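You operate a simulated robot arm through the tools that you are given. There is no shell and no other tool. Be economical: measure what you need, move in short steps, check, and stop when the job is done.

Carry out the task below with a simulated robot arm. There is one attempt and no reset: what you move stays moved.

TASK
Slide the white can out through the turntable's gate onto the plate.
Fine: free the green lever, wind the crank till the can is at the gate, lock the turntable again before the gate opens, shut the gate after. Set down upright: what you pick out. Where these are worked on the way, their far stop is far enough and under half their travel is too little: turntable gate.

It is judged by the outcome, as a careful person would: the job done as asked, and still so three seconds after it is handed in. It fails if anything else is knocked over, pushed out of place, dropped, spilled or broken.

THE ROBOT
A 7-joint arm with a fingered hand on a trunk, on a base that drives. Base frame: it is fixed to the floor where the robot stands at the start and does not move with it; the origin is under the middle of the robot, x ahead of it, y to its left, z up. Units: m, rad, N and s.
With the tool pointing down near the work surface it reaches from about 0.4 to 0.74 m from the robot's upright axis, wherever it stands. Its first joint turns from -2.897 to 2.897 rad. Places, roughly: guide arm [1.4, 0.2, 1]; guide arm knob [1.4, 0.1, 1.1]; turntable crank [0.5, 0.3, 0.8]; turntable gate [0.8, -0.1, 1]; turntable lock lever [0.5, 0, 0.8]. Payload 3.4 kg.
The tool frame sits at the grasp point between the pads (the TCP): z along the fingers, y along the line on which they close. The tips reach 0.025 m beyond it. Largest opening 0.088 m; the body of the gripper starts 0.029 m behind the TCP. The gripper is a hand of 3 fingers: y runs from the thumb to the fingers, the wrist lies at [-0.013, -0.106, -0.174] in the tool frame.
Orientation is that of the tool frame in the base frame, as [roll, pitch, yaw] about the fixed x, y, z axes, in that order (R = Rz(yaw) Ry(pitch) Rx(roll)). With the fingers straight down and the wrist toward the robot, the tool's x, y and z point along [0, 1, 0], [1, 0, 0] and [0, 0, -1] of the base frame.

THE INTERFACE
- The arm moves only by the tool apply_moves. Its argument "rows" is a list of rows, each a list of 2 entries, a list of its own where there are three numbers: the shift along the tool's x, y, z in m, then the turn, a rotation vector about the tool's x, y, z in rad. In form: [[[dx, dy, dz], [rx, ry, rz]], ...]. A call has 1 to 12 rows; each row shifts and turns the commanded pose from where the row before left it, along the tool's axes as they then stand. Each row takes 0.2 s and may step no farther than 0.05 m and 0.15 rad from the row before; otherwise, the whole call is refused. A pose out of reach is approached as far as the arm can. The call stops where the force on the tool passes 90 N (or 10 N more than at its start, if that is more) or the arm is blocked; 0.2 s more then pass. In this call time passes only in rows, and 0.2 s behind the last. The reply holds the time, the measured pose of the TCP, the force on the tool along the base axes, the opening and the grip force, in the units named above and with some noise, with the torque about the TCP (base axes, N m) and any sound that the robot's microphone picked up, and new pictures: "show" is both (left out), scene, wrist or none.
- Cameras (640 x 400 px; columns grow to the right, rows downward): "scene" is now at [0.0275, 0.1717, 1.5178]; the picture's right is [0.15, -0.99, 0.00], its down [-0.59, -0.09, -0.80] and it looks along [0.79, 0.12, -0.60] (base axes); focal length 280 px, centre (320, 200). "wrist" rides on the gripper at [0.058, -0.085, -0.099] in the tool frame; the picture's right is [-0.67, 0.35, -0.66], its down [-0.69, -0.63, 0.37] and it looks along [-0.29, 0.69, 0.66] (tool axes); focal length 261 px, centre (320, 200). There is no depth. A picture from a camera that has moved, and an enlarged one, comes with that camera's place and axes in the base frame and with its lens.
- lift_body(by): slides the trunk up (or, below 0, down) by that many m; the arm and the scene camera ride with it, the base frame stays. It gives what a move gives, with no picture.
- steer(legs): drives the robot by 1 to 6 legs, each [ahead, left, turn to the left] in m, m and rad, along the robot's own axes; the way and the turn of a leg run together, so that a leg with both is an arc; at most 1.5 m and 3.142 rad a leg. The arm and the cameras ride along, it lands a little off, and it stops where it bumps. It gives what a move gives, and a new picture of the scene camera.
- set_fingers(index, middle, thumb_bend, thumb_turn): sets how far each is bent, from 0 (flat) to 100 (curled in); at 30 the hand is open as for a grip, at 70 the pads meet at the TCP. One left out holds its place. A second passes; each finger stops where it meets its share of the squeeze, and holds until it gets a number again. It is the only way to open and close the hand. It gives what a move gives, with no picture; readings hold the bend of each and the force on the fingers (four entries, about 0 where the hand has none), thumb and palm. thumb_turn goes from beside the hand (0) to across from the fingers (100), as for a grip.
- pan_tilt(pan, tilt): turns the head with the scene camera to pan (to the left, within 2.705 rad either way) and tilt (down, from -0.506 to 1.204), counted from straight ahead of the robot. It gives what a move gives, and a new picture of the scene camera.
- inspect(camera, box): a new picture of the part [left, top, right, bottom] of that camera's present view, enlarged. It takes no simulated time.
- finish_job(): hands the job in; it is judged then, once.

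Work in short steps. Places have to be worked out from the pictures, the camera data and where the tool is seen: move nearer, look again, correct. Check each grasp and each placing, and mend what went wrong. You have 120 turns and 260 pictures in all, those below and enlarged ones among them. Open the gripper and draw the arm clear of the work before you hand the job in, unless the task says otherwise; then end with one line.

The tools are called after "Emit:" as a command line: name --argument value ..., lists and objects as JSON in quotes. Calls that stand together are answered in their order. apply_moves: Moves the arm, as the interface text tells. Its arguments: {"type":"object","properties":{"rows":{"type":"array","items":{"type":"array"}},"show":{"type":"string","enum":["both","scene","wrist","none"]}},"required":["rows"]} The other tools are called the same way: lift_body (by) slides the trunk up or down; set_fingers (index, middle, thumb_bend, thumb_turn) moves the fingers one by one; steer (legs) drives the base; pan_tilt (pan, tilt) turns the head that bears the scene camera; inspect (camera, box) takes an enlarged picture of a part of a camera's view; finish_job () hands the job in.

At the start:

```text
time_s: 0.0
eef_pos: [0.4369, 0.0791, 1.3302]
tcp_rot: [-3.141, 0.001, 1.57]
contact_force: [-0.3, -0.3, -0.9]
ft_torque: [-0.02, -0.01, 0.01]
grip_width: 0.0875
grasp_force: 0.2
shape: jaw
bend: [30.0, 30.0, 30.0, 98.0]
finger forces: [0.0, 0.0, 0.0, 0.0, 0.1, 0.0]
trunk travel left (down, up): [-0.525, 0.065]
robot x, y, heading: [0.0023, 0.0011, -0.002]
head pan, tilt: [0.147, 0.639]
```

scene: 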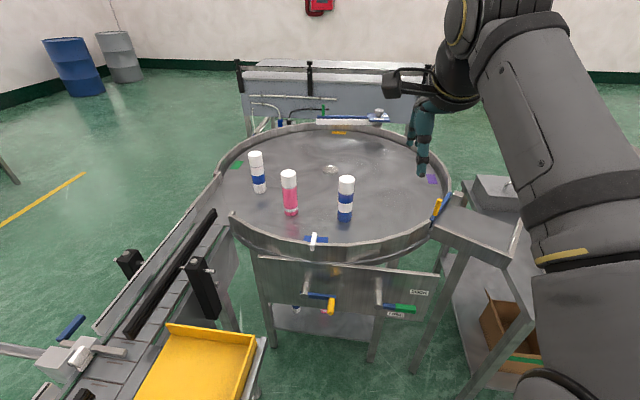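
wrist: 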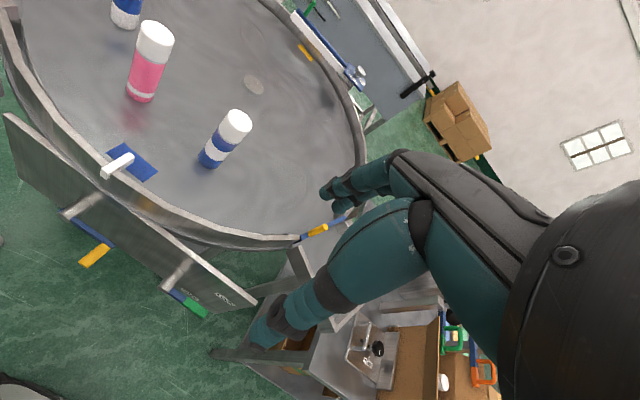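

I'll look closer at the turntable, its front panel and the gate.

Emit:
inspect --camera "scene" --box '[220, 220, 460, 370]'

Emit:
inspect --camera "scene" --box '[210, 110, 460, 266]'

Emit:
inspect --camera "wrist" --box '[0, 100, 320, 300]'

```text
2.67 times, centred on (340, 295) of scene
camera zoom: at [0.0275, 0.1717, 1.5178], right [0.15, -0.99, 0.0], down [-0.59, -0.09, -0.8], along [0.79, 0.12, -0.6], focal length 747 px, centre (267, -53)
```

zoom: 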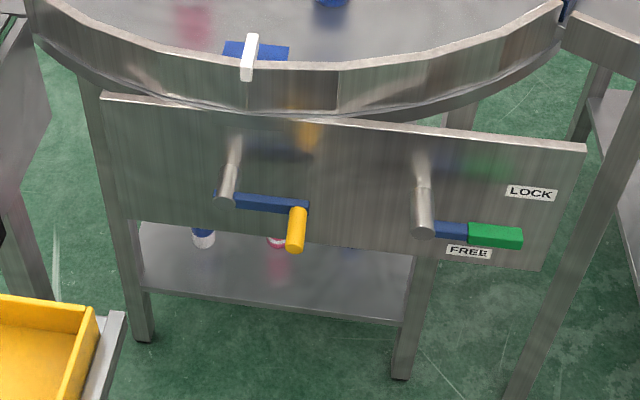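

```text
2.56 times, centred on (335, 188) of scene
camera zoom: at [0.0275, 0.1717, 1.5178], right [0.15, -0.99, 0.0], down [-0.59, -0.09, -0.8], along [0.79, 0.12, -0.6], focal length 717 px, centre (282, 231)
```

zoom: 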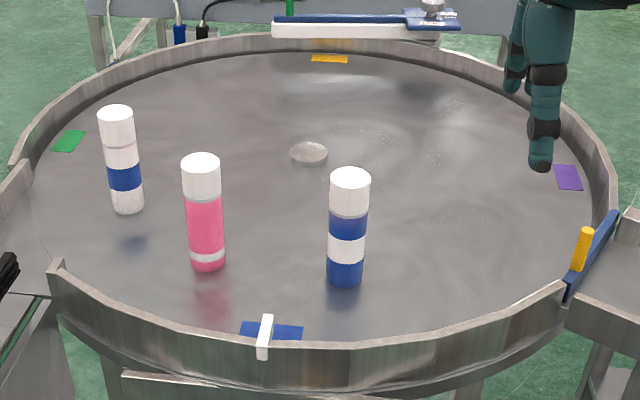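

```text
2.00 times, centred on (160, 200) of wrist
camera zoom: at [0.3518, 0.1364, 1.4301], right [0.35, -0.67, 0.66], down [-0.63, -0.69, -0.37], along [0.69, -0.29, -0.66], focal length 521 px, centre (640, 200)
```

zoom: 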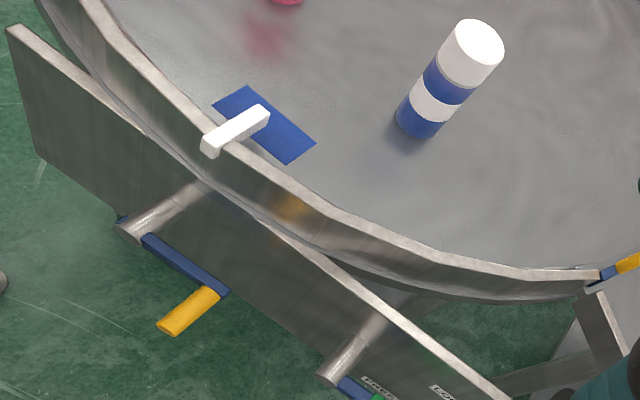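

The white can (blue band) stands at the left; the lever points at LOCK; the gate is at the right front. I look right to see the gate and the plate outside it.

Emit:
pan_tilt --pan -0.35 --tilt 0.8

```text
time_s: 0.9
eef_pos: [0.4372, 0.0786, 1.3276]
tcp_rot: [-3.141, -0.002, 1.57]
contact_force: [-0.3, 0.2, -0.3]
ft_torque: [-0.02, 0.02, -0.02]
grip_width: 0.0877
grasp_force: 0.2
shape: jaw
bend: [30.0, 30.0, 30.0, 98.0]
finger forces: [0.1, 0.1, 0.0, 0.1, 0.1, 0.0]
trunk travel left (down, up): [-0.525, 0.065]
robot x, y, heading: [0.0009, 0.0002, -0.001]
head pan, tilt: [-0.351, 0.799]
camera scene: at [0.017, 0.1313, 1.5043], right [-0.34, -0.94, 0.0], down [-0.67, 0.25, -0.7], along [0.66, -0.24, -0.72], focal length 280 px, centre (320, 200)
```

scene: 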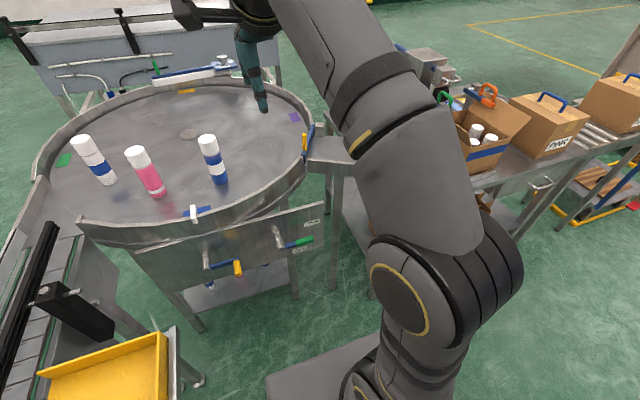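

Emit:
inspect --camera "scene" --box '[260, 100, 400, 188]'

Emit:
inspect --camera "wrist" --box '[240, 200, 440, 325]'

```text
4.55 times, centred on (330, 144) of scene
camera zoom: at [0.017, 0.1313, 1.5043], right [-0.34, -0.94, 0.0], down [-0.67, 0.25, -0.7], along [0.66, -0.24, -0.72], focal length 1273 px, centre (274, 454)
```

zoom: 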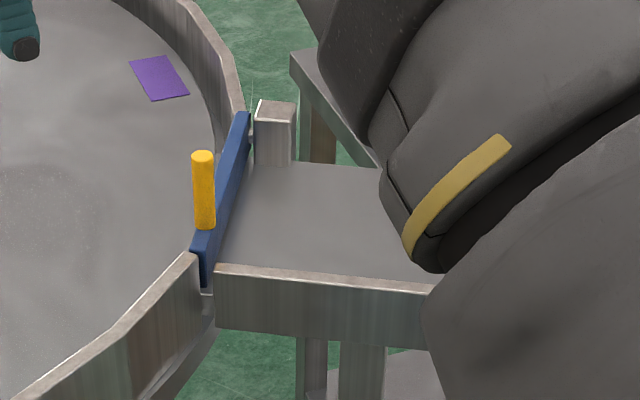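

```text
3.20 times, centred on (340, 262) of wrist
camera zoom: at [0.3518, 0.1364, 1.4301], right [0.35, -0.67, 0.66], down [-0.63, -0.69, -0.37], along [0.69, -0.28, -0.66], focal length 834 px, centre (256, 0)
```

zoom: 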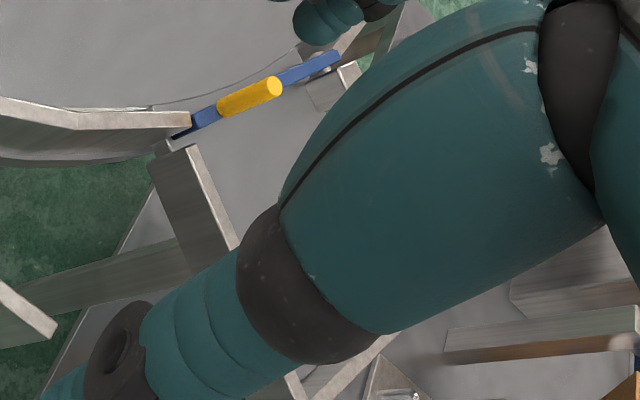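

The plate is the metal chute beyond the blue gate. I want to back up 0.2 m so I can reach the crank and lever with a forward-tilted hand; I check behind the robot first.

Emit:
pan_tilt --pan 2.7 --tilt 0.8

Emit:
pan_tilt --pan 0.3 --tilt 0.95

```text
time_s: 3.6
eef_pos: [0.4366, 0.0787, 1.3287]
tcp_rot: [-3.141, -0.001, 1.571]
contact_force: [-0.3, -0.5, -0.6]
ft_torque: [0.02, 0.0, 0.01]
grip_width: 0.0875
grasp_force: 0.0
shape: jaw
bend: [30.0, 30.0, 30.0, 98.0]
finger forces: [0.0, 0.0, 0.0, 0.1, 0.0, 0.1]
trunk travel left (down, up): [-0.525, 0.065]
robot x, y, heading: [-0.0005, 0.0003, 0.001]
head pan, tilt: [2.7, 0.799]
camera scene: at [-0.1317, 0.1934, 1.5042], right [0.43, 0.9, 0.0], down [0.65, -0.31, -0.7], along [-0.63, 0.3, -0.72], focal length 280 px, centre (320, 200)
```

scene: 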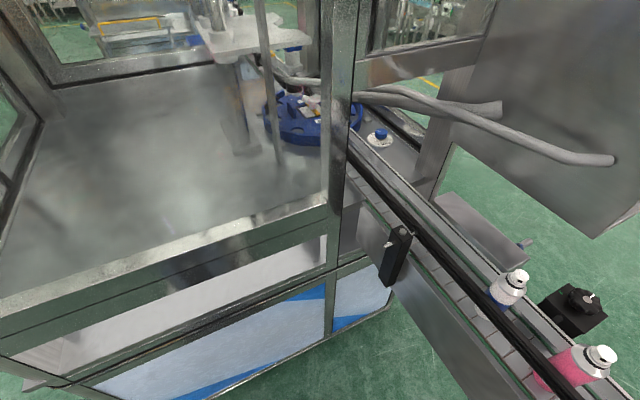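

```text
time_s: 5.8
eef_pos: [0.4366, 0.0788, 1.3288]
tcp_rot: [-3.141, 0.001, 1.572]
contact_force: [-0.7, 0.1, -0.4]
ft_torque: [0.0, 0.0, -0.01]
grip_width: 0.0878
grasp_force: 0.2
shape: jaw
bend: [30.0, 30.0, 30.0, 98.0]
finger forces: [0.0, 0.0, 0.0, 0.1, 0.0, 0.1]
trunk travel left (down, up): [-0.525, 0.065]
robot x, y, heading: [0.0005, 0.0012, 0.002]
head pan, tilt: [0.3, 0.949]
camera scene: at [0.0107, 0.1805, 1.4927], right [0.3, -0.96, 0.0], down [-0.78, -0.24, -0.58], along [0.56, 0.17, -0.81], focal length 280 px, centre (320, 200)
```

scene: 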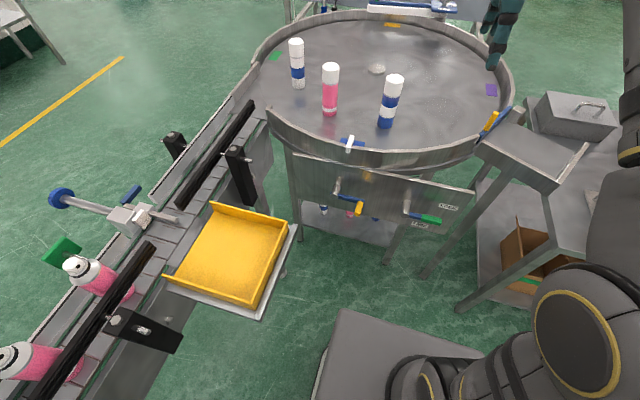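

There's a machine about half a metre behind, so I back up only 0.12 m.

Emit:
steer --legs '[[-0.12, 0, 0]]'

```text
time_s: 7.0
eef_pos: [0.316, 0.0793, 1.3297]
tcp_rot: [3.139, 0.0, 1.57]
contact_force: [-0.3, -0.2, 0.0]
ft_torque: [-0.01, 0.01, 0.0]
grip_width: 0.0874
grasp_force: 0.1
shape: jaw
bend: [30.0, 30.0, 30.0, 98.0]
finger forces: [0.1, 0.1, 0.0, 0.0, 0.0, 0.1]
trunk travel left (down, up): [-0.525, 0.065]
robot x, y, heading: [-0.1207, 0.0025, -0.001]
head pan, tilt: [0.3, 0.949]
camera scene: at [-0.111, 0.1804, 1.4927], right [0.3, -0.96, 0.0], down [-0.78, -0.24, -0.58], along [0.56, 0.17, -0.81], focal length 280 px, centre (320, 200)
```

scene: 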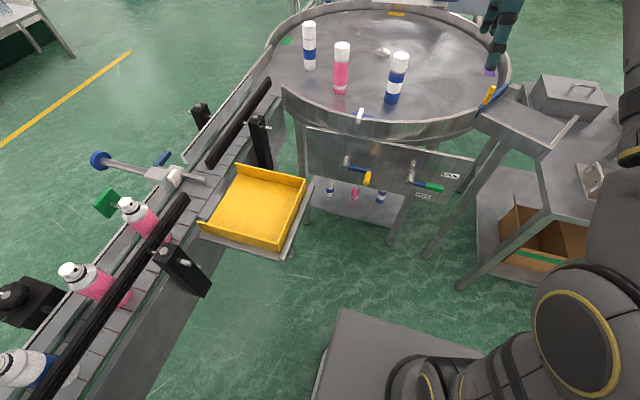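

I pitch the tool forward by ~60° (fingers forward, thumb below), a pose suited for gripping both lever and crank handle.

Emit:
apply_moves --rows '[[[0, 0, 0], [-0.15, 0, 0]], [[0, 0, 0], [-0.15, 0, 0]], [[0, 0, 0], [-0.15, 0, 0]], [[0, 0, 0], [-0.15, 0, 0]], [[0, 0, 0], [-0.15, 0, 0]], [[0, 0, 0], [-0.15, 0, 0]], [[0, 0, 0], [-0.15, 0, 0]]]'

```text
time_s: 8.6
eef_pos: [0.3156, 0.0787, 1.3289]
tcp_rot: [2.091, 0.0, 1.569]
contact_force: [0.0, 0.3, 0.6]
ft_torque: [0.01, 0.03, 0.01]
grip_width: 0.0878
grasp_force: 0.1
shape: jaw
bend: [30.0, 30.0, 30.0, 98.0]
finger forces: [0.0, 0.0, 0.0, 0.1, 0.1, 0.0]
trunk travel left (down, up): [-0.525, 0.065]
robot x, y, heading: [-0.1217, 0.0002, -0.002]
head pan, tilt: [0.3, 0.949]
camera scene: at [-0.1099, 0.1808, 1.4927], right [0.3, -0.96, 0.0], down [-0.78, -0.24, -0.58], along [0.56, 0.17, -0.81], focal length 280 px, centre (320, 200)
camera wrist: at [0.1878, 0.1366, 1.3061], right [-0.4, -0.67, 0.63], down [0.0, -0.69, -0.73], along [0.92, -0.28, 0.27], focal length 261 px, centre (320, 200)
```

scene: 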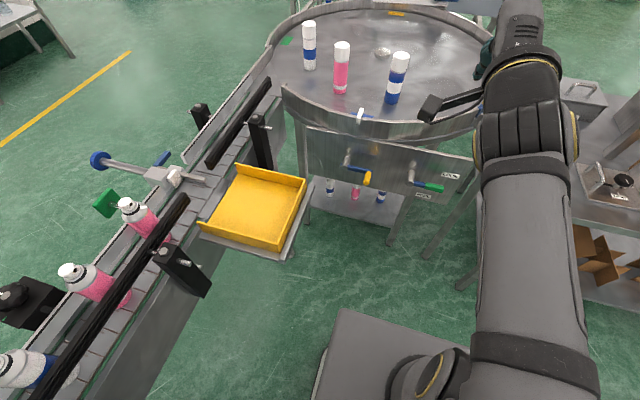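
wrist: 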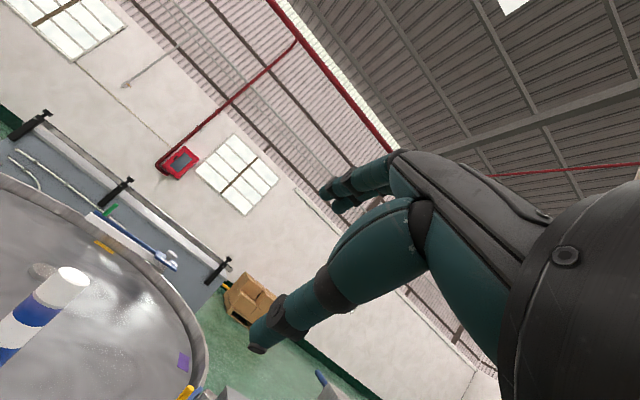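

Lower the trunk to bring the hand toward lever height; the hand stays at x≈0.32, clear of the handles.

Emit:
lift_body --by -0.38

Emit:
pan_tilt --pan 0.1 --tilt 0.45

```text
time_s: 12.3
eef_pos: [0.3293, 0.0771, 0.9358]
tcp_rot: [2.128, -0.01, 1.574]
contact_force: [0.7, 0.7, 0.0]
ft_torque: [-0.02, -0.01, -0.03]
grip_width: 0.0876
grasp_force: 0.1
shape: jaw
bend: [30.0, 30.0, 30.0, 98.0]
finger forces: [0.0, 0.0, 0.0, 0.0, 0.1, 0.0]
trunk travel left (down, up): [-0.145, 0.445]
robot x, y, heading: [-0.1246, 0.0034, 0.001]
head pan, tilt: [0.3, 0.949]
```

```text
time_s: 13.2
eef_pos: [0.3297, 0.0771, 0.9362]
tcp_rot: [2.125, -0.009, 1.572]
contact_force: [0.0, 0.2, -0.2]
ft_torque: [0.02, 0.02, -0.01]
grip_width: 0.0879
grasp_force: 0.1
shape: jaw
bend: [30.0, 30.0, 30.0, 98.0]
finger forces: [0.0, 0.1, 0.1, 0.1, 0.0, 0.0]
trunk travel left (down, up): [-0.145, 0.445]
robot x, y, heading: [-0.1216, -0.0022, 0.002]
head pan, tilt: [0.099, 0.45]
camera scene: at [-0.0806, 0.1677, 1.1538], right [0.1, -0.99, 0.0], down [-0.44, -0.04, -0.9], along [0.89, 0.09, -0.44], focal length 280 px, centre (320, 200)
```

scene: 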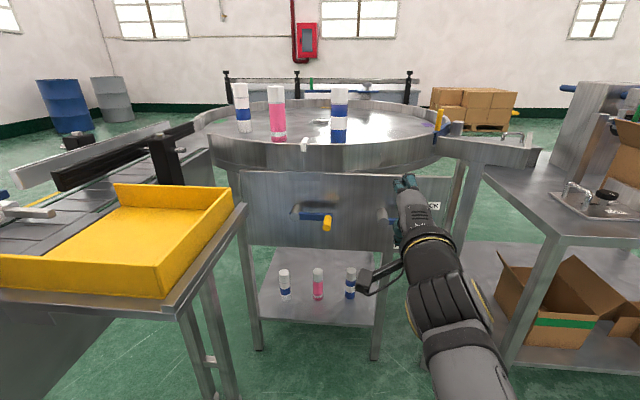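

Now I move the open hand in front of the green lever, stopping about 10 cm short.

Emit:
apply_moves --rows '[[[-0.0205, -0.0195, 0.033], [0, 0, 0]], [[-0.0205, -0.0195, 0.033], [0, 0, 0]], [[-0.0205, -0.0195, 0.033], [0, 0, 0]], [[-0.0205, -0.0195, 0.033], [0, 0, 0]]]'

Emit:
inspect --camera "scene" --box '[280, 160, 480, 285]'

```text
time_s: 14.2
eef_pos: [0.3921, -0.0042, 0.8166]
tcp_rot: [2.091, 0.001, 1.572]
contact_force: [-0.1, 0.3, 0.2]
ft_torque: [-0.02, 0.01, -0.01]
grip_width: 0.0878
grasp_force: 0.0
shape: jaw
bend: [30.0, 30.0, 30.0, 98.0]
finger forces: [0.0, 0.0, 0.0, 0.0, 0.0, 0.0]
trunk travel left (down, up): [-0.145, 0.445]
robot x, y, heading: [-0.1178, -0.0006, -0.0]
head pan, tilt: [0.099, 0.45]
camera scene: at [-0.0882, 0.1682, 1.1547], right [0.1, -0.99, 0.0], down [-0.43, -0.04, -0.9], along [0.9, 0.09, -0.43], focal length 280 px, centre (320, 200)
camera wrist: at [0.2634, 0.054, 0.7937], right [-0.4, -0.67, 0.63], down [0.0, -0.69, -0.73], along [0.92, -0.28, 0.27], focal length 261 px, centre (320, 200)
```

scene: 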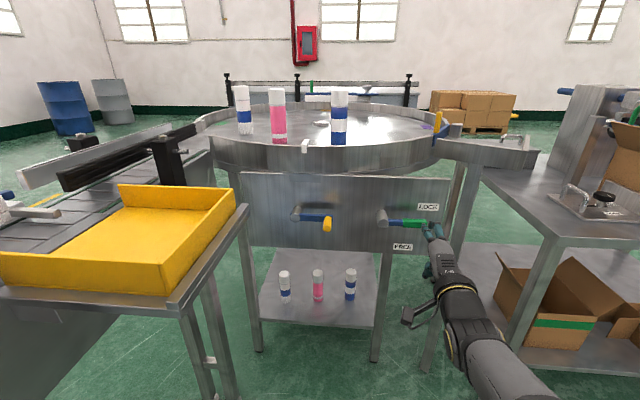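
wrist: 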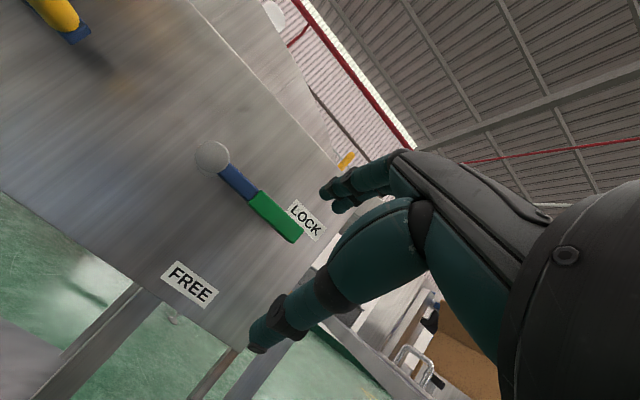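

```text
3.20 times, centred on (380, 222) of scene
camera zoom: at [-0.0882, 0.1682, 1.1547], right [0.1, -0.99, 0.0], down [-0.43, -0.04, -0.9], along [0.9, 0.09, -0.43], focal length 896 px, centre (128, 128)
```

zoom: 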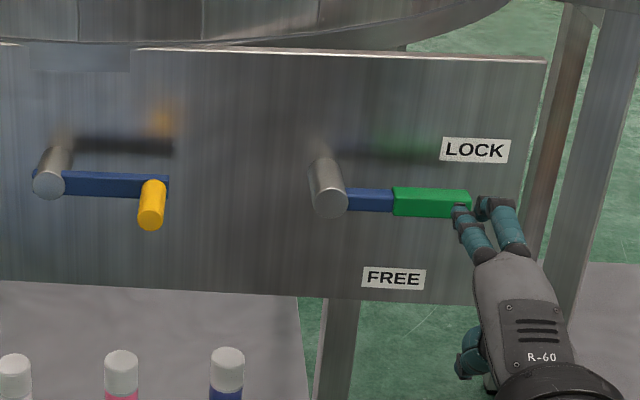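

Triangulated: green grip ≈(0.505, 0.004, 0.82), pivot ≈(0.50, 0.077, 0.82). I move straight forward so the lever lies between fingers (above) and thumb (below).

Emit:
apply_moves --rows '[[[0.0013, 0.017, 0.0262], [0, 0, 0]], [[0.0013, 0.017, 0.0262], [0, 0, 0]], [[0.0013, 0.017, 0.0262], [0, 0, 0]]]'

Emit:
inspect --camera "scene" --box '[330, 170, 490, 270]'

```text
time_s: 15.0
eef_pos: [0.4862, 0.0008, 0.8208]
tcp_rot: [2.092, 0.0, 1.57]
contact_force: [-0.1, -0.1, -0.1]
ft_torque: [-0.01, 0.01, 0.02]
grip_width: 0.0875
grasp_force: 0.0
shape: jaw
bend: [30.0, 30.0, 30.0, 98.0]
finger forces: [0.0, 0.2, 0.0, 0.1, 0.1, 0.0]
trunk travel left (down, up): [-0.145, 0.445]
robot x, y, heading: [-0.1202, -0.0014, 0.006]
head pan, tilt: [0.099, 0.45]
camera scene: at [-0.0882, 0.1681, 1.1547], right [0.1, -0.99, 0.0], down [-0.43, -0.04, -0.9], along [0.9, 0.09, -0.43], focal length 280 px, centre (320, 200)
camera wrist: at [0.3572, 0.058, 0.7983], right [-0.4, -0.67, 0.63], down [0.0, -0.69, -0.73], along [0.92, -0.29, 0.27], focal length 261 px, centre (320, 200)
```

scene: 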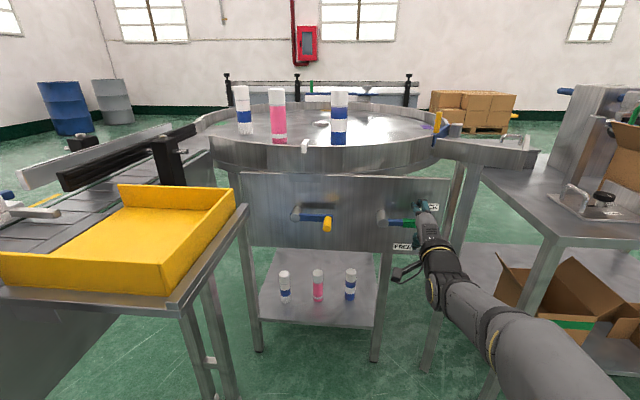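
wrist: 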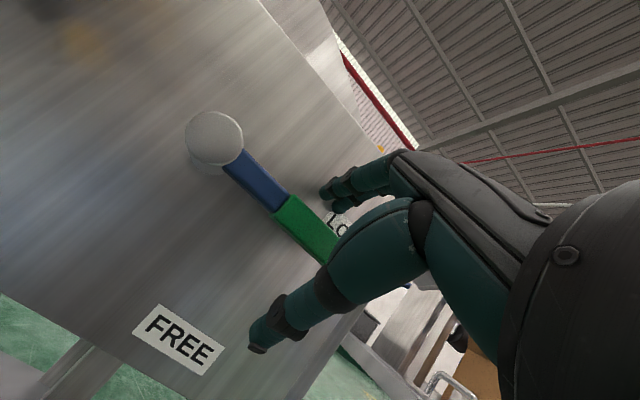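

```text
4.00 times, centred on (410, 220) of scene
camera zoom: at [-0.0882, 0.1681, 1.1547], right [0.1, -0.99, 0.0], down [-0.43, -0.04, -0.9], along [0.9, 0.09, -0.43], focal length 1120 px, centre (-40, 120)
```

zoom: 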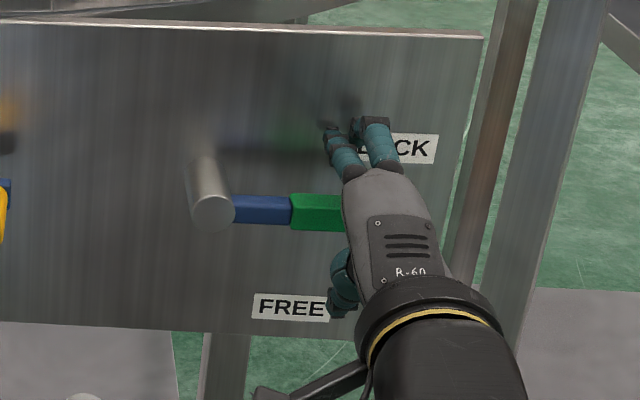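

The lever sits between fingers and thumb. I close partly (loose hold), then sweep the lever down around its pivot.

Emit:
set_fingers --index 48 --middle 48 --thumb_bend 48

Emit:
apply_moves --rows '[[[0.0009, -0.0099, 0.0057], [0, 0.075, 0.1305]], [[0.0009, -0.0099, 0.0057], [0, 0.075, 0.1305]], [[0.0009, -0.0099, 0.0057], [0, 0.075, 0.1305]], [[0.0009, -0.0099, 0.0057], [0, 0.075, 0.1305]]]'

Emit:
inspect --camera "scene" --box '[330, 170, 490, 270]'

```text
time_s: 16.0
eef_pos: [0.4861, 0.0012, 0.8209]
tcp_rot: [2.091, 0.0, 1.571]
contact_force: [-0.3, -0.2, 0.4]
ft_torque: [0.04, 0.01, -0.03]
grip_width: 0.0464
grasp_force: 0.0
shape: fingers
bend: [48.0, 48.0, 48.0, 98.0]
finger forces: [0.0, 0.1, 0.0, 0.0, 0.0, 0.1]
trunk travel left (down, up): [-0.145, 0.445]
robot x, y, heading: [-0.12, 0.0017, 0.002]
head pan, tilt: [0.099, 0.45]
```

```text
time_s: 17.0
eef_pos: [0.4855, 0.0148, 0.7769]
tcp_rot: [2.094, -0.604, 1.568]
contact_force: [1.0, 0.3, 0.7]
ft_torque: [-0.02, 0.01, 0.01]
grip_width: 0.0473
grasp_force: 0.3
shape: fingers
bend: [47.0, 48.0, 48.0, 98.0]
finger forces: [0.5, 0.0, 0.1, 0.0, 0.0, 0.1]
trunk travel left (down, up): [-0.145, 0.445]
robot x, y, heading: [-0.1196, -0.0029, -0.002]
head pan, tilt: [0.099, 0.45]
camera scene: at [-0.088, 0.168, 1.1547], right [0.1, -0.99, 0.0], down [-0.43, -0.04, -0.9], along [0.9, 0.09, -0.44], focal length 280 px, centre (320, 200)
camera wrist: at [0.357, 0.0752, 0.792], right [-0.39, -0.91, 0.14], down [0.0, -0.15, -0.99], along [0.92, -0.39, 0.06], focal length 261 px, centre (320, 200)
```

scene: 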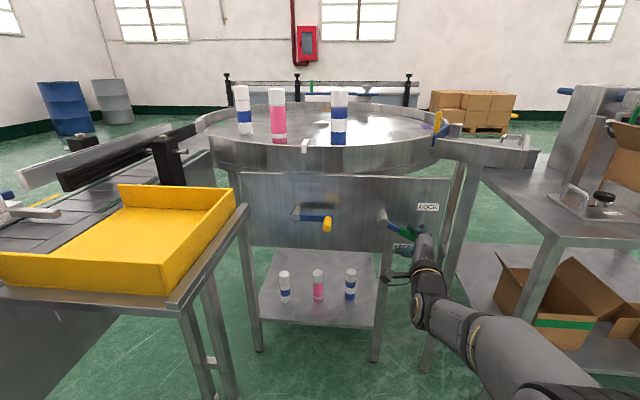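
wrist: 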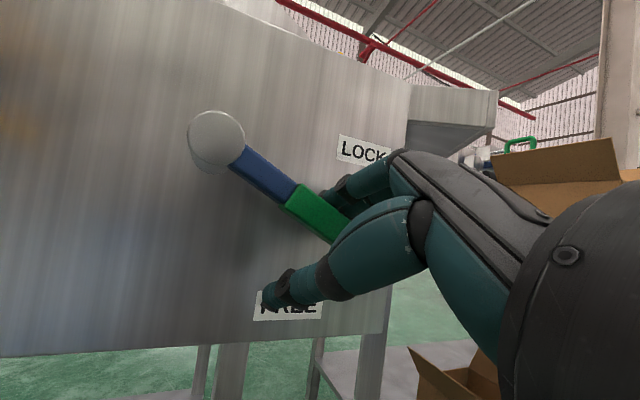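

```text
4.00 times, centred on (410, 220) of scene
camera zoom: at [-0.088, 0.168, 1.1547], right [0.1, -0.99, 0.0], down [-0.43, -0.04, -0.9], along [0.9, 0.09, -0.44], focal length 1120 px, centre (-40, 120)
```

zoom: 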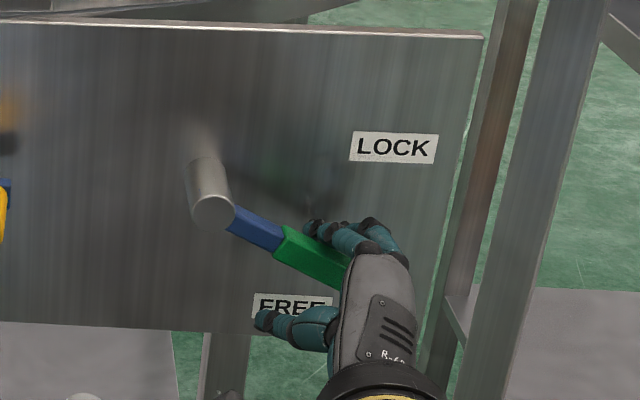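

Works smoothly; the lever has turned about 27°. I keep going along the arc.

Emit:
apply_moves --rows '[[[0.0009, -0.0099, 0.0057], [0, 0.075, 0.1305]], [[0.0009, -0.0099, 0.0057], [0, 0.075, 0.1305]], [[0.0009, -0.0099, 0.0057], [0, 0.075, 0.1305]], [[0.0009, -0.0099, 0.0057], [0, 0.075, 0.1305]], [[0.0009, -0.0099, 0.0057], [0, 0.075, 0.1305]]]' --show "none"

Emit:
inspect --camera "scene" --box '[330, 170, 490, 270]'

```text
time_s: 18.2
eef_pos: [0.4851, 0.0607, 0.7468]
tcp_rot: [2.093, -1.358, 1.571]
contact_force: [0.3, -0.3, 0.5]
ft_torque: [0.0, 0.01, -0.01]
grip_width: 0.0478
grasp_force: 0.6
shape: fingers
bend: [47.0, 48.0, 48.0, 98.0]
finger forces: [0.9, 0.0, 0.0, 0.0, 0.1, 0.0]
trunk travel left (down, up): [-0.145, 0.445]
robot x, y, heading: [-0.1219, -0.0004, 0.003]
head pan, tilt: [0.099, 0.45]
```

```text
4.00 times, centred on (410, 220) of scene
camera zoom: at [-0.0879, 0.1679, 1.1547], right [0.1, -0.99, 0.0], down [-0.43, -0.04, -0.9], along [0.9, 0.09, -0.44], focal length 1120 px, centre (-40, 120)
```

zoom: 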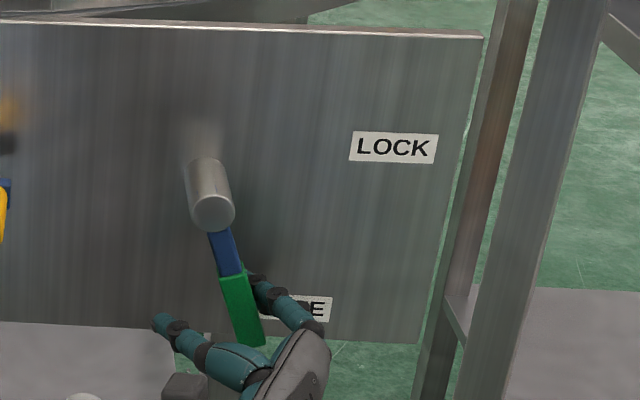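

Lever is ~73° down with no stop felt; I nudge two more steps to find it.

Emit:
apply_moves --rows '[[[0.0009, -0.0099, 0.0057], [0, 0.075, 0.1305]], [[0.0009, -0.0099, 0.0057], [0, 0.075, 0.1305]]]' --show "none"

Emit:
inspect --camera "scene" --box '[330, 170, 490, 270]'

```text
time_s: 18.8
eef_pos: [0.4857, 0.0837, 0.7452]
tcp_rot: [-1.058, -1.482, -1.562]
contact_force: [0.1, -0.6, 0.3]
ft_torque: [-0.01, 0.04, -0.01]
grip_width: 0.0477
grasp_force: 0.3
shape: fingers
bend: [47.0, 48.0, 48.0, 98.0]
finger forces: [1.1, 0.1, 0.0, 0.0, 0.1, 0.1]
trunk travel left (down, up): [-0.145, 0.445]
robot x, y, heading: [-0.1181, -0.0014, -0.001]
head pan, tilt: [0.099, 0.45]
```

```text
4.00 times, centred on (410, 220) of scene
camera zoom: at [-0.0879, 0.1679, 1.1547], right [0.1, -0.99, 0.0], down [-0.43, -0.04, -0.9], along [0.9, 0.09, -0.44], focal length 1120 px, centre (-40, 120)
```

zoom: 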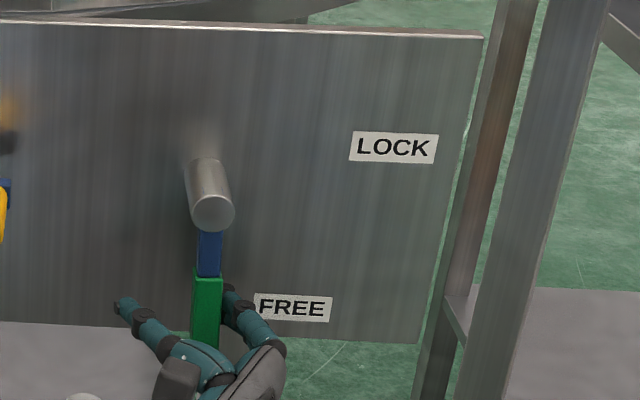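

The lever is vertical at FREE. I open the fingers, retreat, then rotate the wrist partway back with the tool more horizontal for the crank.

Emit:
set_fingers --index 30 --middle 30 --thumb_bend 30

Emit:
apply_moves --rows '[[[0, -0.02, -0.0348], [0, 0, 0]], [[0, -0.02, -0.0348], [0, 0, 0]], [[0, -0.02, -0.0348], [0, 0, 0]], [[0, 0, 0], [0, -0.075, -0.1305]], [[0, 0, 0], [0, -0.075, -0.1305]], [[0, 0, 0], [0, -0.075, -0.1305]], [[0, 0, 0], [0, -0.075, -0.1305]], [[0, 0, 0], [0, -0.075, -0.1305]], [[0, 0, 0], [-0.15, 0, 0]], [[0, 0, 0], [-0.15, 0, 0]], [[0, 0, 0], [-0.12, 0, 0]]]'

```text
time_s: 19.8
eef_pos: [0.4856, 0.0845, 0.7445]
tcp_rot: [-1.037, -1.487, -1.584]
contact_force: [0.2, -0.9, 0.3]
ft_torque: [-0.02, -0.01, 0.01]
grip_width: 0.0844
grasp_force: 0.1
shape: fingers
bend: [30.0, 30.0, 30.0, 98.0]
finger forces: [0.1, 0.0, 0.0, 0.1, 0.1, 0.1]
trunk travel left (down, up): [-0.145, 0.445]
robot x, y, heading: [-0.1218, 0.0011, -0.003]
head pan, tilt: [0.099, 0.45]
```

```text
time_s: 22.2
eef_pos: [0.3648, 0.0845, 0.7442]
tcp_rot: [1.671, -0.904, 1.571]
contact_force: [0.2, -0.3, -0.1]
ft_torque: [0.0, 0.03, 0.0]
grip_width: 0.0845
grasp_force: 0.1
shape: fingers
bend: [30.0, 30.0, 30.0, 98.0]
finger forces: [0.0, 0.1, 0.0, 0.1, 0.0, 0.1]
trunk travel left (down, up): [-0.145, 0.445]
robot x, y, heading: [-0.1191, 0.0017, -0.004]
head pan, tilt: [0.099, 0.45]
camera scene: at [-0.0881, 0.168, 1.1547], right [0.1, -0.99, 0.0], down [-0.43, -0.04, -0.9], along [0.9, 0.09, -0.44], focal length 280 px, centre (320, 200)
camera wrist: at [0.2576, 0.1781, 0.7461], right [-0.62, -0.74, -0.27], down [0.3, 0.1, -0.95], along [0.73, -0.67, 0.16], focal length 261 px, centre (320, 200)
```

scene: 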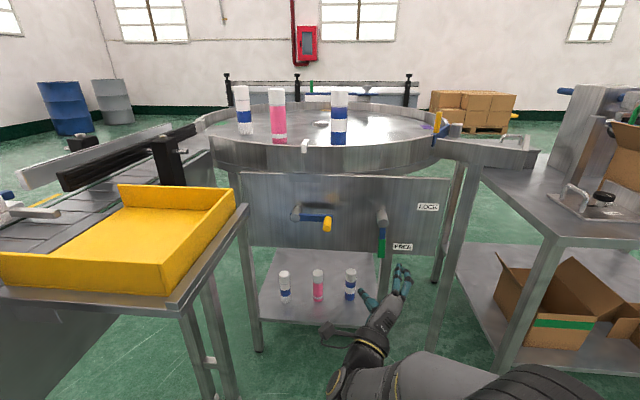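
wrist: 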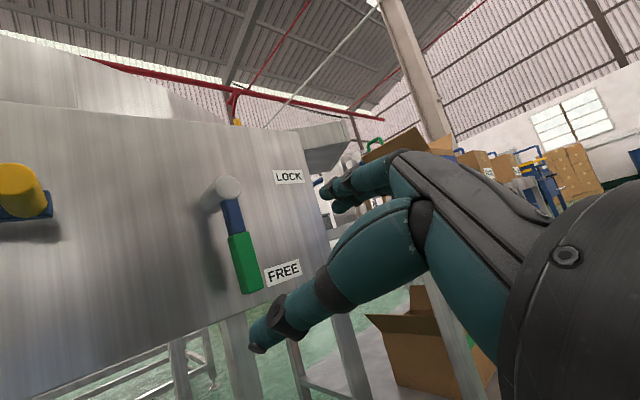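

Lever is clearly at FREE. Now position the hand in front of the yellow crank handle (≈(0.465–0.505, 0.207, 0.82)).

Emit:
apply_moves --rows '[[[0.0339, -0.0112, 0.0125], [0, 0, 0]], [[0.0339, -0.0112, 0.0125], [0, 0, 0]], [[0.0339, -0.0112, 0.0125], [0, 0, 0]], [[0.0339, -0.0112, 0.0125], [0, 0, 0]]]'

Emit:
inspect --camera "scene" --box '[250, 170, 410, 270]'

```text
time_s: 23.2
eef_pos: [0.4097, 0.2071, 0.822]
tcp_rot: [1.674, -0.904, 1.57]
contact_force: [0.5, 0.1, 0.0]
ft_torque: [-0.01, 0.02, -0.02]
grip_width: 0.0845
grasp_force: 0.0
shape: fingers
bend: [30.0, 30.0, 30.0, 98.0]
finger forces: [0.0, 0.0, 0.0, 0.1, 0.1, 0.1]
trunk travel left (down, up): [-0.145, 0.445]
robot x, y, heading: [-0.1184, 0.0026, -0.002]
head pan, tilt: [0.099, 0.45]
camera scene: at [-0.088, 0.1679, 1.1547], right [0.1, -0.99, 0.0], down [-0.43, -0.04, -0.9], along [0.9, 0.09, -0.44], focal length 280 px, centre (320, 200)
camera wrist: at [0.3024, 0.3011, 0.8219], right [-0.62, -0.74, -0.27], down [0.3, 0.1, -0.95], along [0.73, -0.67, 0.16], focal length 261 px, centre (320, 200)
```

scene: 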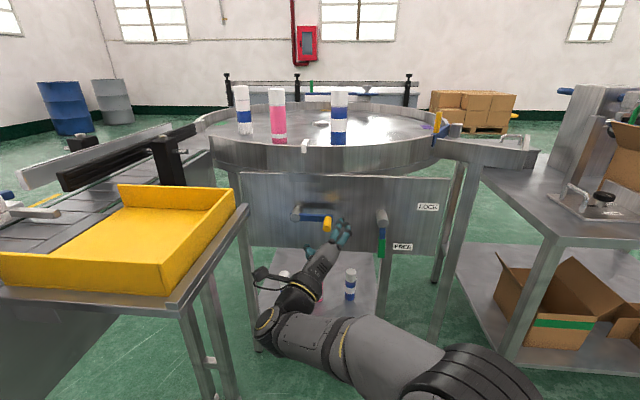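
wrist: 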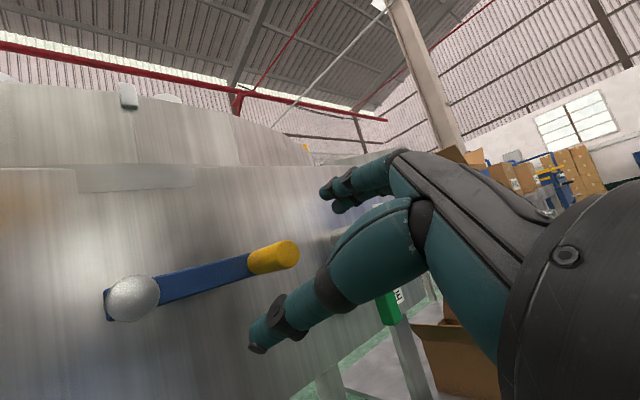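

```text
4.00 times, centred on (330, 220) of scene
camera zoom: at [-0.088, 0.1679, 1.1547], right [0.1, -0.99, 0.0], down [-0.43, -0.04, -0.9], along [0.9, 0.09, -0.44], focal length 1120 px, centre (280, 120)
```

zoom: 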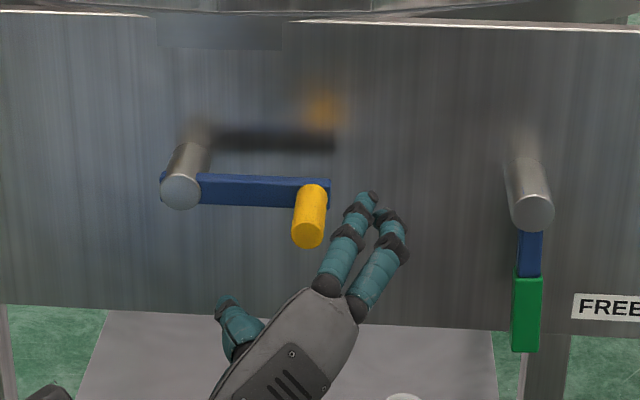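

The handle lies between thumb and fingers ahead. Move 6 cm forward and close on it.

Emit:
apply_moves --rows '[[[0, 0.003, 0.031], [0, 0, 0]], [[0, 0.003, 0.031], [0, 0, 0]]]' --show "wrist"

Emit:
set_fingers --index 72 --middle 72 --thumb_bend 72

Emit:
inspect --camera "scene" --box '[250, 170, 410, 270]'

```text
time_s: 23.8
eef_pos: [0.4739, 0.2087, 0.8205]
tcp_rot: [1.67, -0.905, 1.576]
contact_force: [-0.2, 0.0, 0.1]
ft_torque: [0.01, -0.01, 0.01]
grip_width: 0.0844
grasp_force: 0.0
shape: fingers
bend: [30.0, 30.0, 30.0, 98.0]
finger forces: [0.0, 0.0, 0.0, 0.1, 0.0, 0.0]
trunk travel left (down, up): [-0.145, 0.445]
robot x, y, heading: [-0.1214, 0.0014, 0.001]
head pan, tilt: [0.099, 0.45]
camera wrist: at [0.3654, 0.3016, 0.8217], right [-0.62, -0.74, -0.27], down [0.3, 0.1, -0.95], along [0.73, -0.67, 0.16], focal length 261 px, centre (320, 200)
```

wrist: 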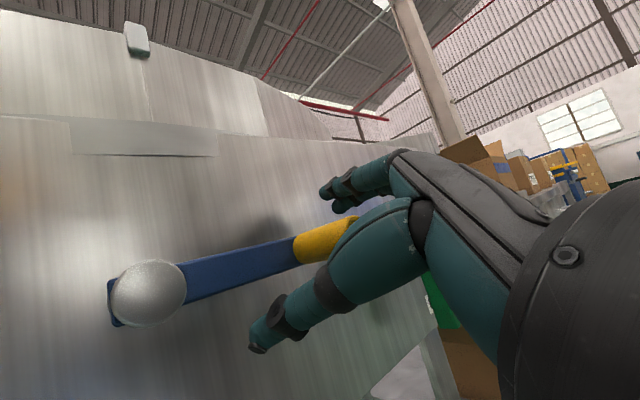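

```text
time_s: 24.8
eef_pos: [0.4738, 0.2066, 0.8196]
tcp_rot: [1.674, -0.903, 1.569]
contact_force: [0.3, -5.0, -2.5]
ft_torque: [-0.09, 0.12, 0.05]
grip_width: 0.0187
grasp_force: 12.0
shape: fingers
bend: [61.0, 63.0, 60.0, 98.0]
finger forces: [5.5, 7.9, 0.0, 0.1, 10.3, 0.1]
trunk travel left (down, up): [-0.145, 0.445]
robot x, y, heading: [-0.1224, -0.0017, 0.0]
head pan, tilt: [0.099, 0.45]
```

```text
4.00 times, centred on (330, 220) of scene
camera zoom: at [-0.0877, 0.1676, 1.1547], right [0.1, -0.99, 0.0], down [-0.43, -0.04, -0.9], along [0.9, 0.09, -0.44], focal length 1120 px, centre (280, 120)
```

zoom: 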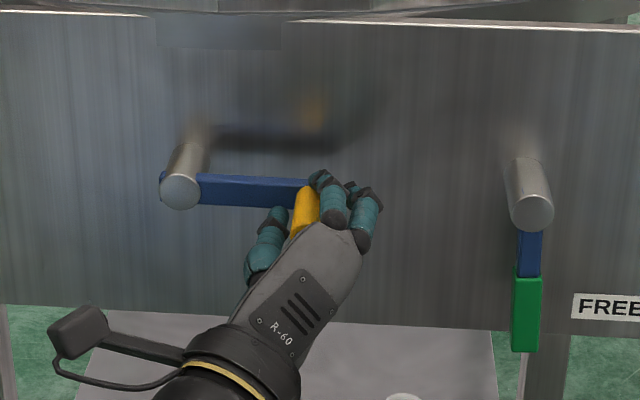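

Firm grip on the handle. I try a first 60° upward to see which way the turntable turns.

Emit:
apply_moves --rows '[[[0.0381, 0.0162, -0.0016], [0, 0, 0]], [[0.0411, -0.0049, 0.0005], [0, 0, 0]]]' --show "scene"

```text
time_s: 25.4
eef_pos: [0.4721, 0.2485, 0.8906]
tcp_rot: [1.671, -0.904, 1.572]
contact_force: [0.5, -0.2, -0.7]
ft_torque: [0.0, -0.01, 0.0]
grip_width: 0.0
grasp_force: 0.1
shape: fingers
bend: [72.0, 72.0, 71.0, 98.0]
finger forces: [0.0, 0.0, 0.0, 0.1, 0.0, 0.1]
trunk travel left (down, up): [-0.145, 0.445]
robot x, y, heading: [-0.1217, 0.0007, -0.003]
head pan, tilt: [0.099, 0.45]
camera scene: at [-0.0878, 0.168, 1.1548], right [0.1, -0.99, 0.0], down [-0.43, -0.04, -0.9], along [0.9, 0.09, -0.44], focal length 280 px, centre (320, 200)
```

scene: 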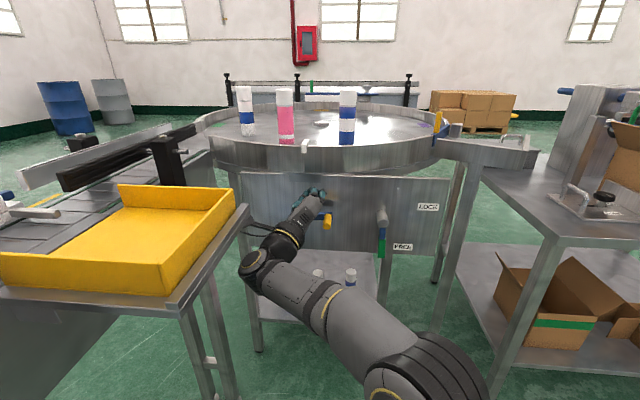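

The hand slipped off, but the cans moved rightward (desired direction). I inspect the crank's present angle.

Emit:
inspect --camera "scene" --box '[250, 170, 410, 270]'

Emit:
inspect --camera "wrist" --box '[0, 100, 480, 400]'

```text
4.00 times, centred on (330, 220) of scene
camera zoom: at [-0.0878, 0.168, 1.1548], right [0.1, -0.99, 0.0], down [-0.43, -0.04, -0.9], along [0.9, 0.09, -0.44], focal length 1120 px, centre (280, 120)
```

zoom: 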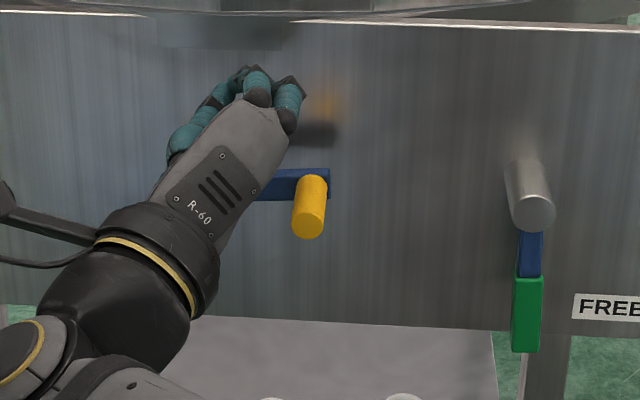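

```text
1.33 times, centred on (240, 250) of wrist
camera zoom: at [0.3644, 0.3413, 0.8915], right [-0.62, -0.74, -0.27], down [0.3, 0.1, -0.95], along [0.73, -0.67, 0.16], focal length 348 px, centre (427, 133)
```

zoom: 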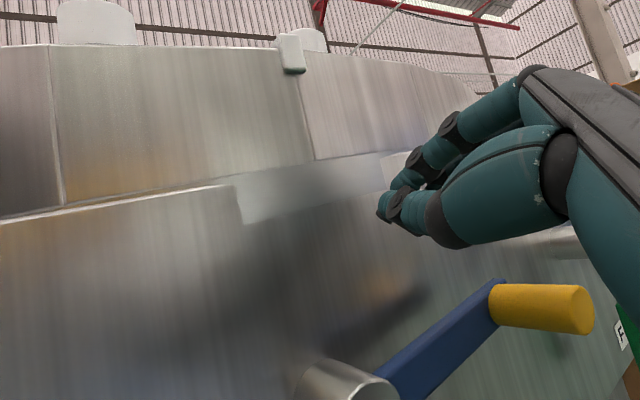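

Crank moved only ~6° yet the table moved about as much, so the ratio seems near 1:1. I'll regrip with the closing line tangential and turn the hand along with the crank: retreat, open, rotate, and come back in front of the handle.

Emit:
apply_moves --rows '[[[0, -0.003, -0.031], [0, 0, 0]], [[0, -0.003, -0.031], [0, 0, 0]]]' --show "none"

Emit:
set_fingers --index 30 --middle 30 --thumb_bend 30

Emit:
apply_moves --rows '[[[0, 0, 0], [0, -0.015, -0.149]], [[0, 0, 0], [0, -0.015, -0.149]], [[0, 0, 0], [0, -0.015, -0.149]], [[0, 0, 0], [0, -0.015, -0.149]], [[-0.0292, -0.0235, 0.0024], [0, 0, 0]], [[-0.0292, -0.0235, 0.0024], [0, 0, 0]]]' --show "none"

Emit:
inspect --camera "scene" --box '[250, 170, 410, 270]'

```text
time_s: 26.0
eef_pos: [0.4107, 0.2454, 0.8907]
tcp_rot: [1.67, -0.904, 1.576]
contact_force: [0.6, -0.1, -0.1]
ft_torque: [-0.04, -0.01, 0.02]
grip_width: 0.0001
grasp_force: 0.0
shape: fingers
bend: [72.0, 72.0, 71.0, 98.0]
finger forces: [0.0, 0.1, 0.1, 0.0, 0.0, 0.0]
trunk travel left (down, up): [-0.145, 0.445]
robot x, y, heading: [-0.1155, -0.0007, -0.002]
head pan, tilt: [0.099, 0.45]
```

```text
time_s: 27.0
eef_pos: [0.4114, 0.2455, 0.8889]
tcp_rot: [1.672, -0.904, 1.572]
contact_force: [0.6, 0.2, 0.7]
ft_torque: [0.02, -0.01, -0.02]
grip_width: 0.0843
grasp_force: 0.0
shape: fingers
bend: [30.0, 30.0, 30.0, 98.0]
finger forces: [0.0, 0.0, 0.1, 0.0, 0.1, 0.0]
trunk travel left (down, up): [-0.145, 0.445]
robot x, y, heading: [-0.1218, -0.0007, -0.002]
head pan, tilt: [0.099, 0.45]
```

```text
time_s: 28.4
eef_pos: [0.4095, 0.2053, 0.8275]
tcp_rot: [1.672, -0.304, 1.57]
contact_force: [-0.3, -0.1, -0.6]
ft_torque: [0.0, 0.01, 0.01]
grip_width: 0.0843
grasp_force: 0.0
shape: fingers
bend: [30.0, 30.0, 30.0, 98.0]
finger forces: [0.0, 0.0, 0.0, 0.1, 0.0, 0.1]
trunk travel left (down, up): [-0.145, 0.445]
robot x, y, heading: [-0.1193, 0.0034, -0.001]
head pan, tilt: [0.099, 0.45]
```

```text
4.00 times, centred on (330, 220) of scene
camera zoom: at [-0.088, 0.1681, 1.1547], right [0.1, -0.99, 0.0], down [-0.43, -0.04, -0.9], along [0.9, 0.09, -0.44], focal length 1120 px, centre (280, 120)
```

zoom: 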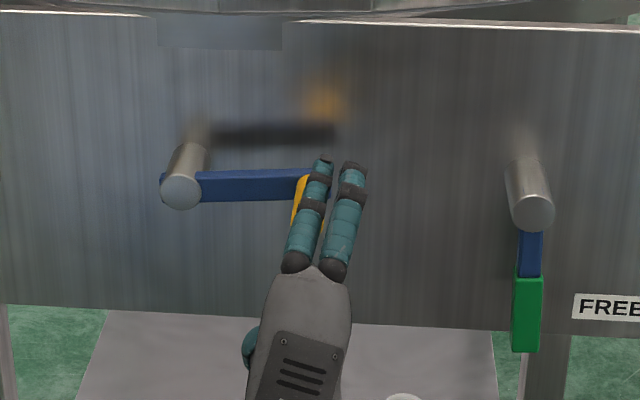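

Fingers above and thumb below the handle. Move in, grip, and wind with hand rotation — four small steps first.

Emit:
apply_moves --rows '[[[0.0019, 0.0025, 0.032], [0, 0, 0]], [[0.0019, 0.0025, 0.032], [0, 0, 0]]]' --show "none"

Emit:
set_fingers --index 72 --middle 72 --thumb_bend 72

Emit:
apply_moves --rows '[[[0.0055, 0.0106, -0.0011], [0, -0.015, -0.149]], [[0.0055, 0.0106, -0.0011], [0, -0.015, -0.149]], [[0.0055, 0.0106, -0.0011], [0, -0.015, -0.149]], [[0.0055, 0.0106, -0.0011], [0, -0.015, -0.149]]]' --show "scene"

Emit:
inspect --camera "scene" --box '[250, 170, 410, 270]'

```text
time_s: 29.0
eef_pos: [0.4742, 0.2098, 0.8278]
tcp_rot: [1.671, -0.304, 1.572]
contact_force: [0.3, -0.4, -0.2]
ft_torque: [0.03, -0.01, 0.04]
grip_width: 0.0846
grasp_force: 0.0
shape: fingers
bend: [30.0, 30.0, 30.0, 98.0]
finger forces: [0.0, 0.1, 0.0, 0.0, 0.0, 0.0]
trunk travel left (down, up): [-0.145, 0.445]
robot x, y, heading: [-0.1201, 0.0002, 0.003]
head pan, tilt: [0.099, 0.45]
```

```text
time_s: 30.0
eef_pos: [0.4752, 0.2097, 0.8258]
tcp_rot: [1.675, -0.304, 1.572]
contact_force: [0.8, -2.1, -4.1]
ft_torque: [-0.09, 0.18, -0.02]
grip_width: 0.0114
grasp_force: 8.8
shape: fingers
bend: [71.0, 65.0, 62.0, 98.0]
finger forces: [2.3, 4.2, 0.0, 0.0, 11.1, 0.0]
trunk travel left (down, up): [-0.145, 0.445]
robot x, y, heading: [-0.1207, -0.0027, -0.002]
head pan, tilt: [0.099, 0.45]
```

```text
time_s: 31.0
eef_pos: [0.4746, 0.2283, 0.8725]
tcp_rot: [1.667, 0.296, 1.566]
contact_force: [-7.5, -2.8, -9.3]
ft_torque: [-0.12, 0.31, -0.07]
grip_width: 0.0139
grasp_force: 7.7
shape: fingers
bend: [72.0, 72.0, 57.0, 97.0]
finger forces: [0.1, 2.9, 0.0, 0.0, 13.0, 0.1]
trunk travel left (down, up): [-0.145, 0.445]
robot x, y, heading: [-0.1198, -0.002, -0.002]
head pan, tilt: [0.099, 0.45]
camera scene: at [-0.0879, 0.168, 1.1548], right [0.1, -0.99, 0.0], down [-0.43, -0.04, -0.9], along [0.9, 0.09, -0.44], focal length 280 px, centre (320, 200)
```

scene: 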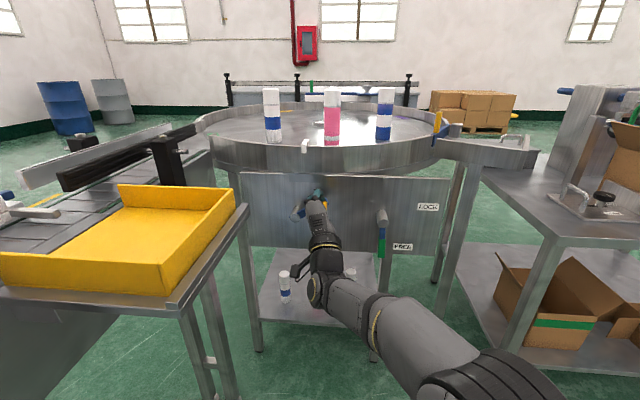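

```text
4.00 times, centred on (330, 220) of scene
camera zoom: at [-0.0879, 0.168, 1.1548], right [0.1, -0.99, 0.0], down [-0.43, -0.04, -0.9], along [0.9, 0.09, -0.44], focal length 1120 px, centre (280, 120)
```

zoom: 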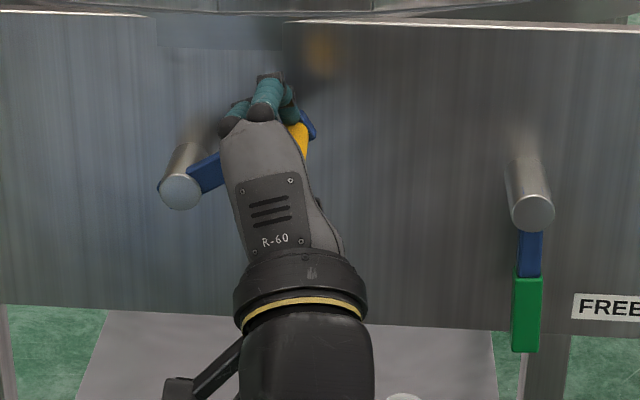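

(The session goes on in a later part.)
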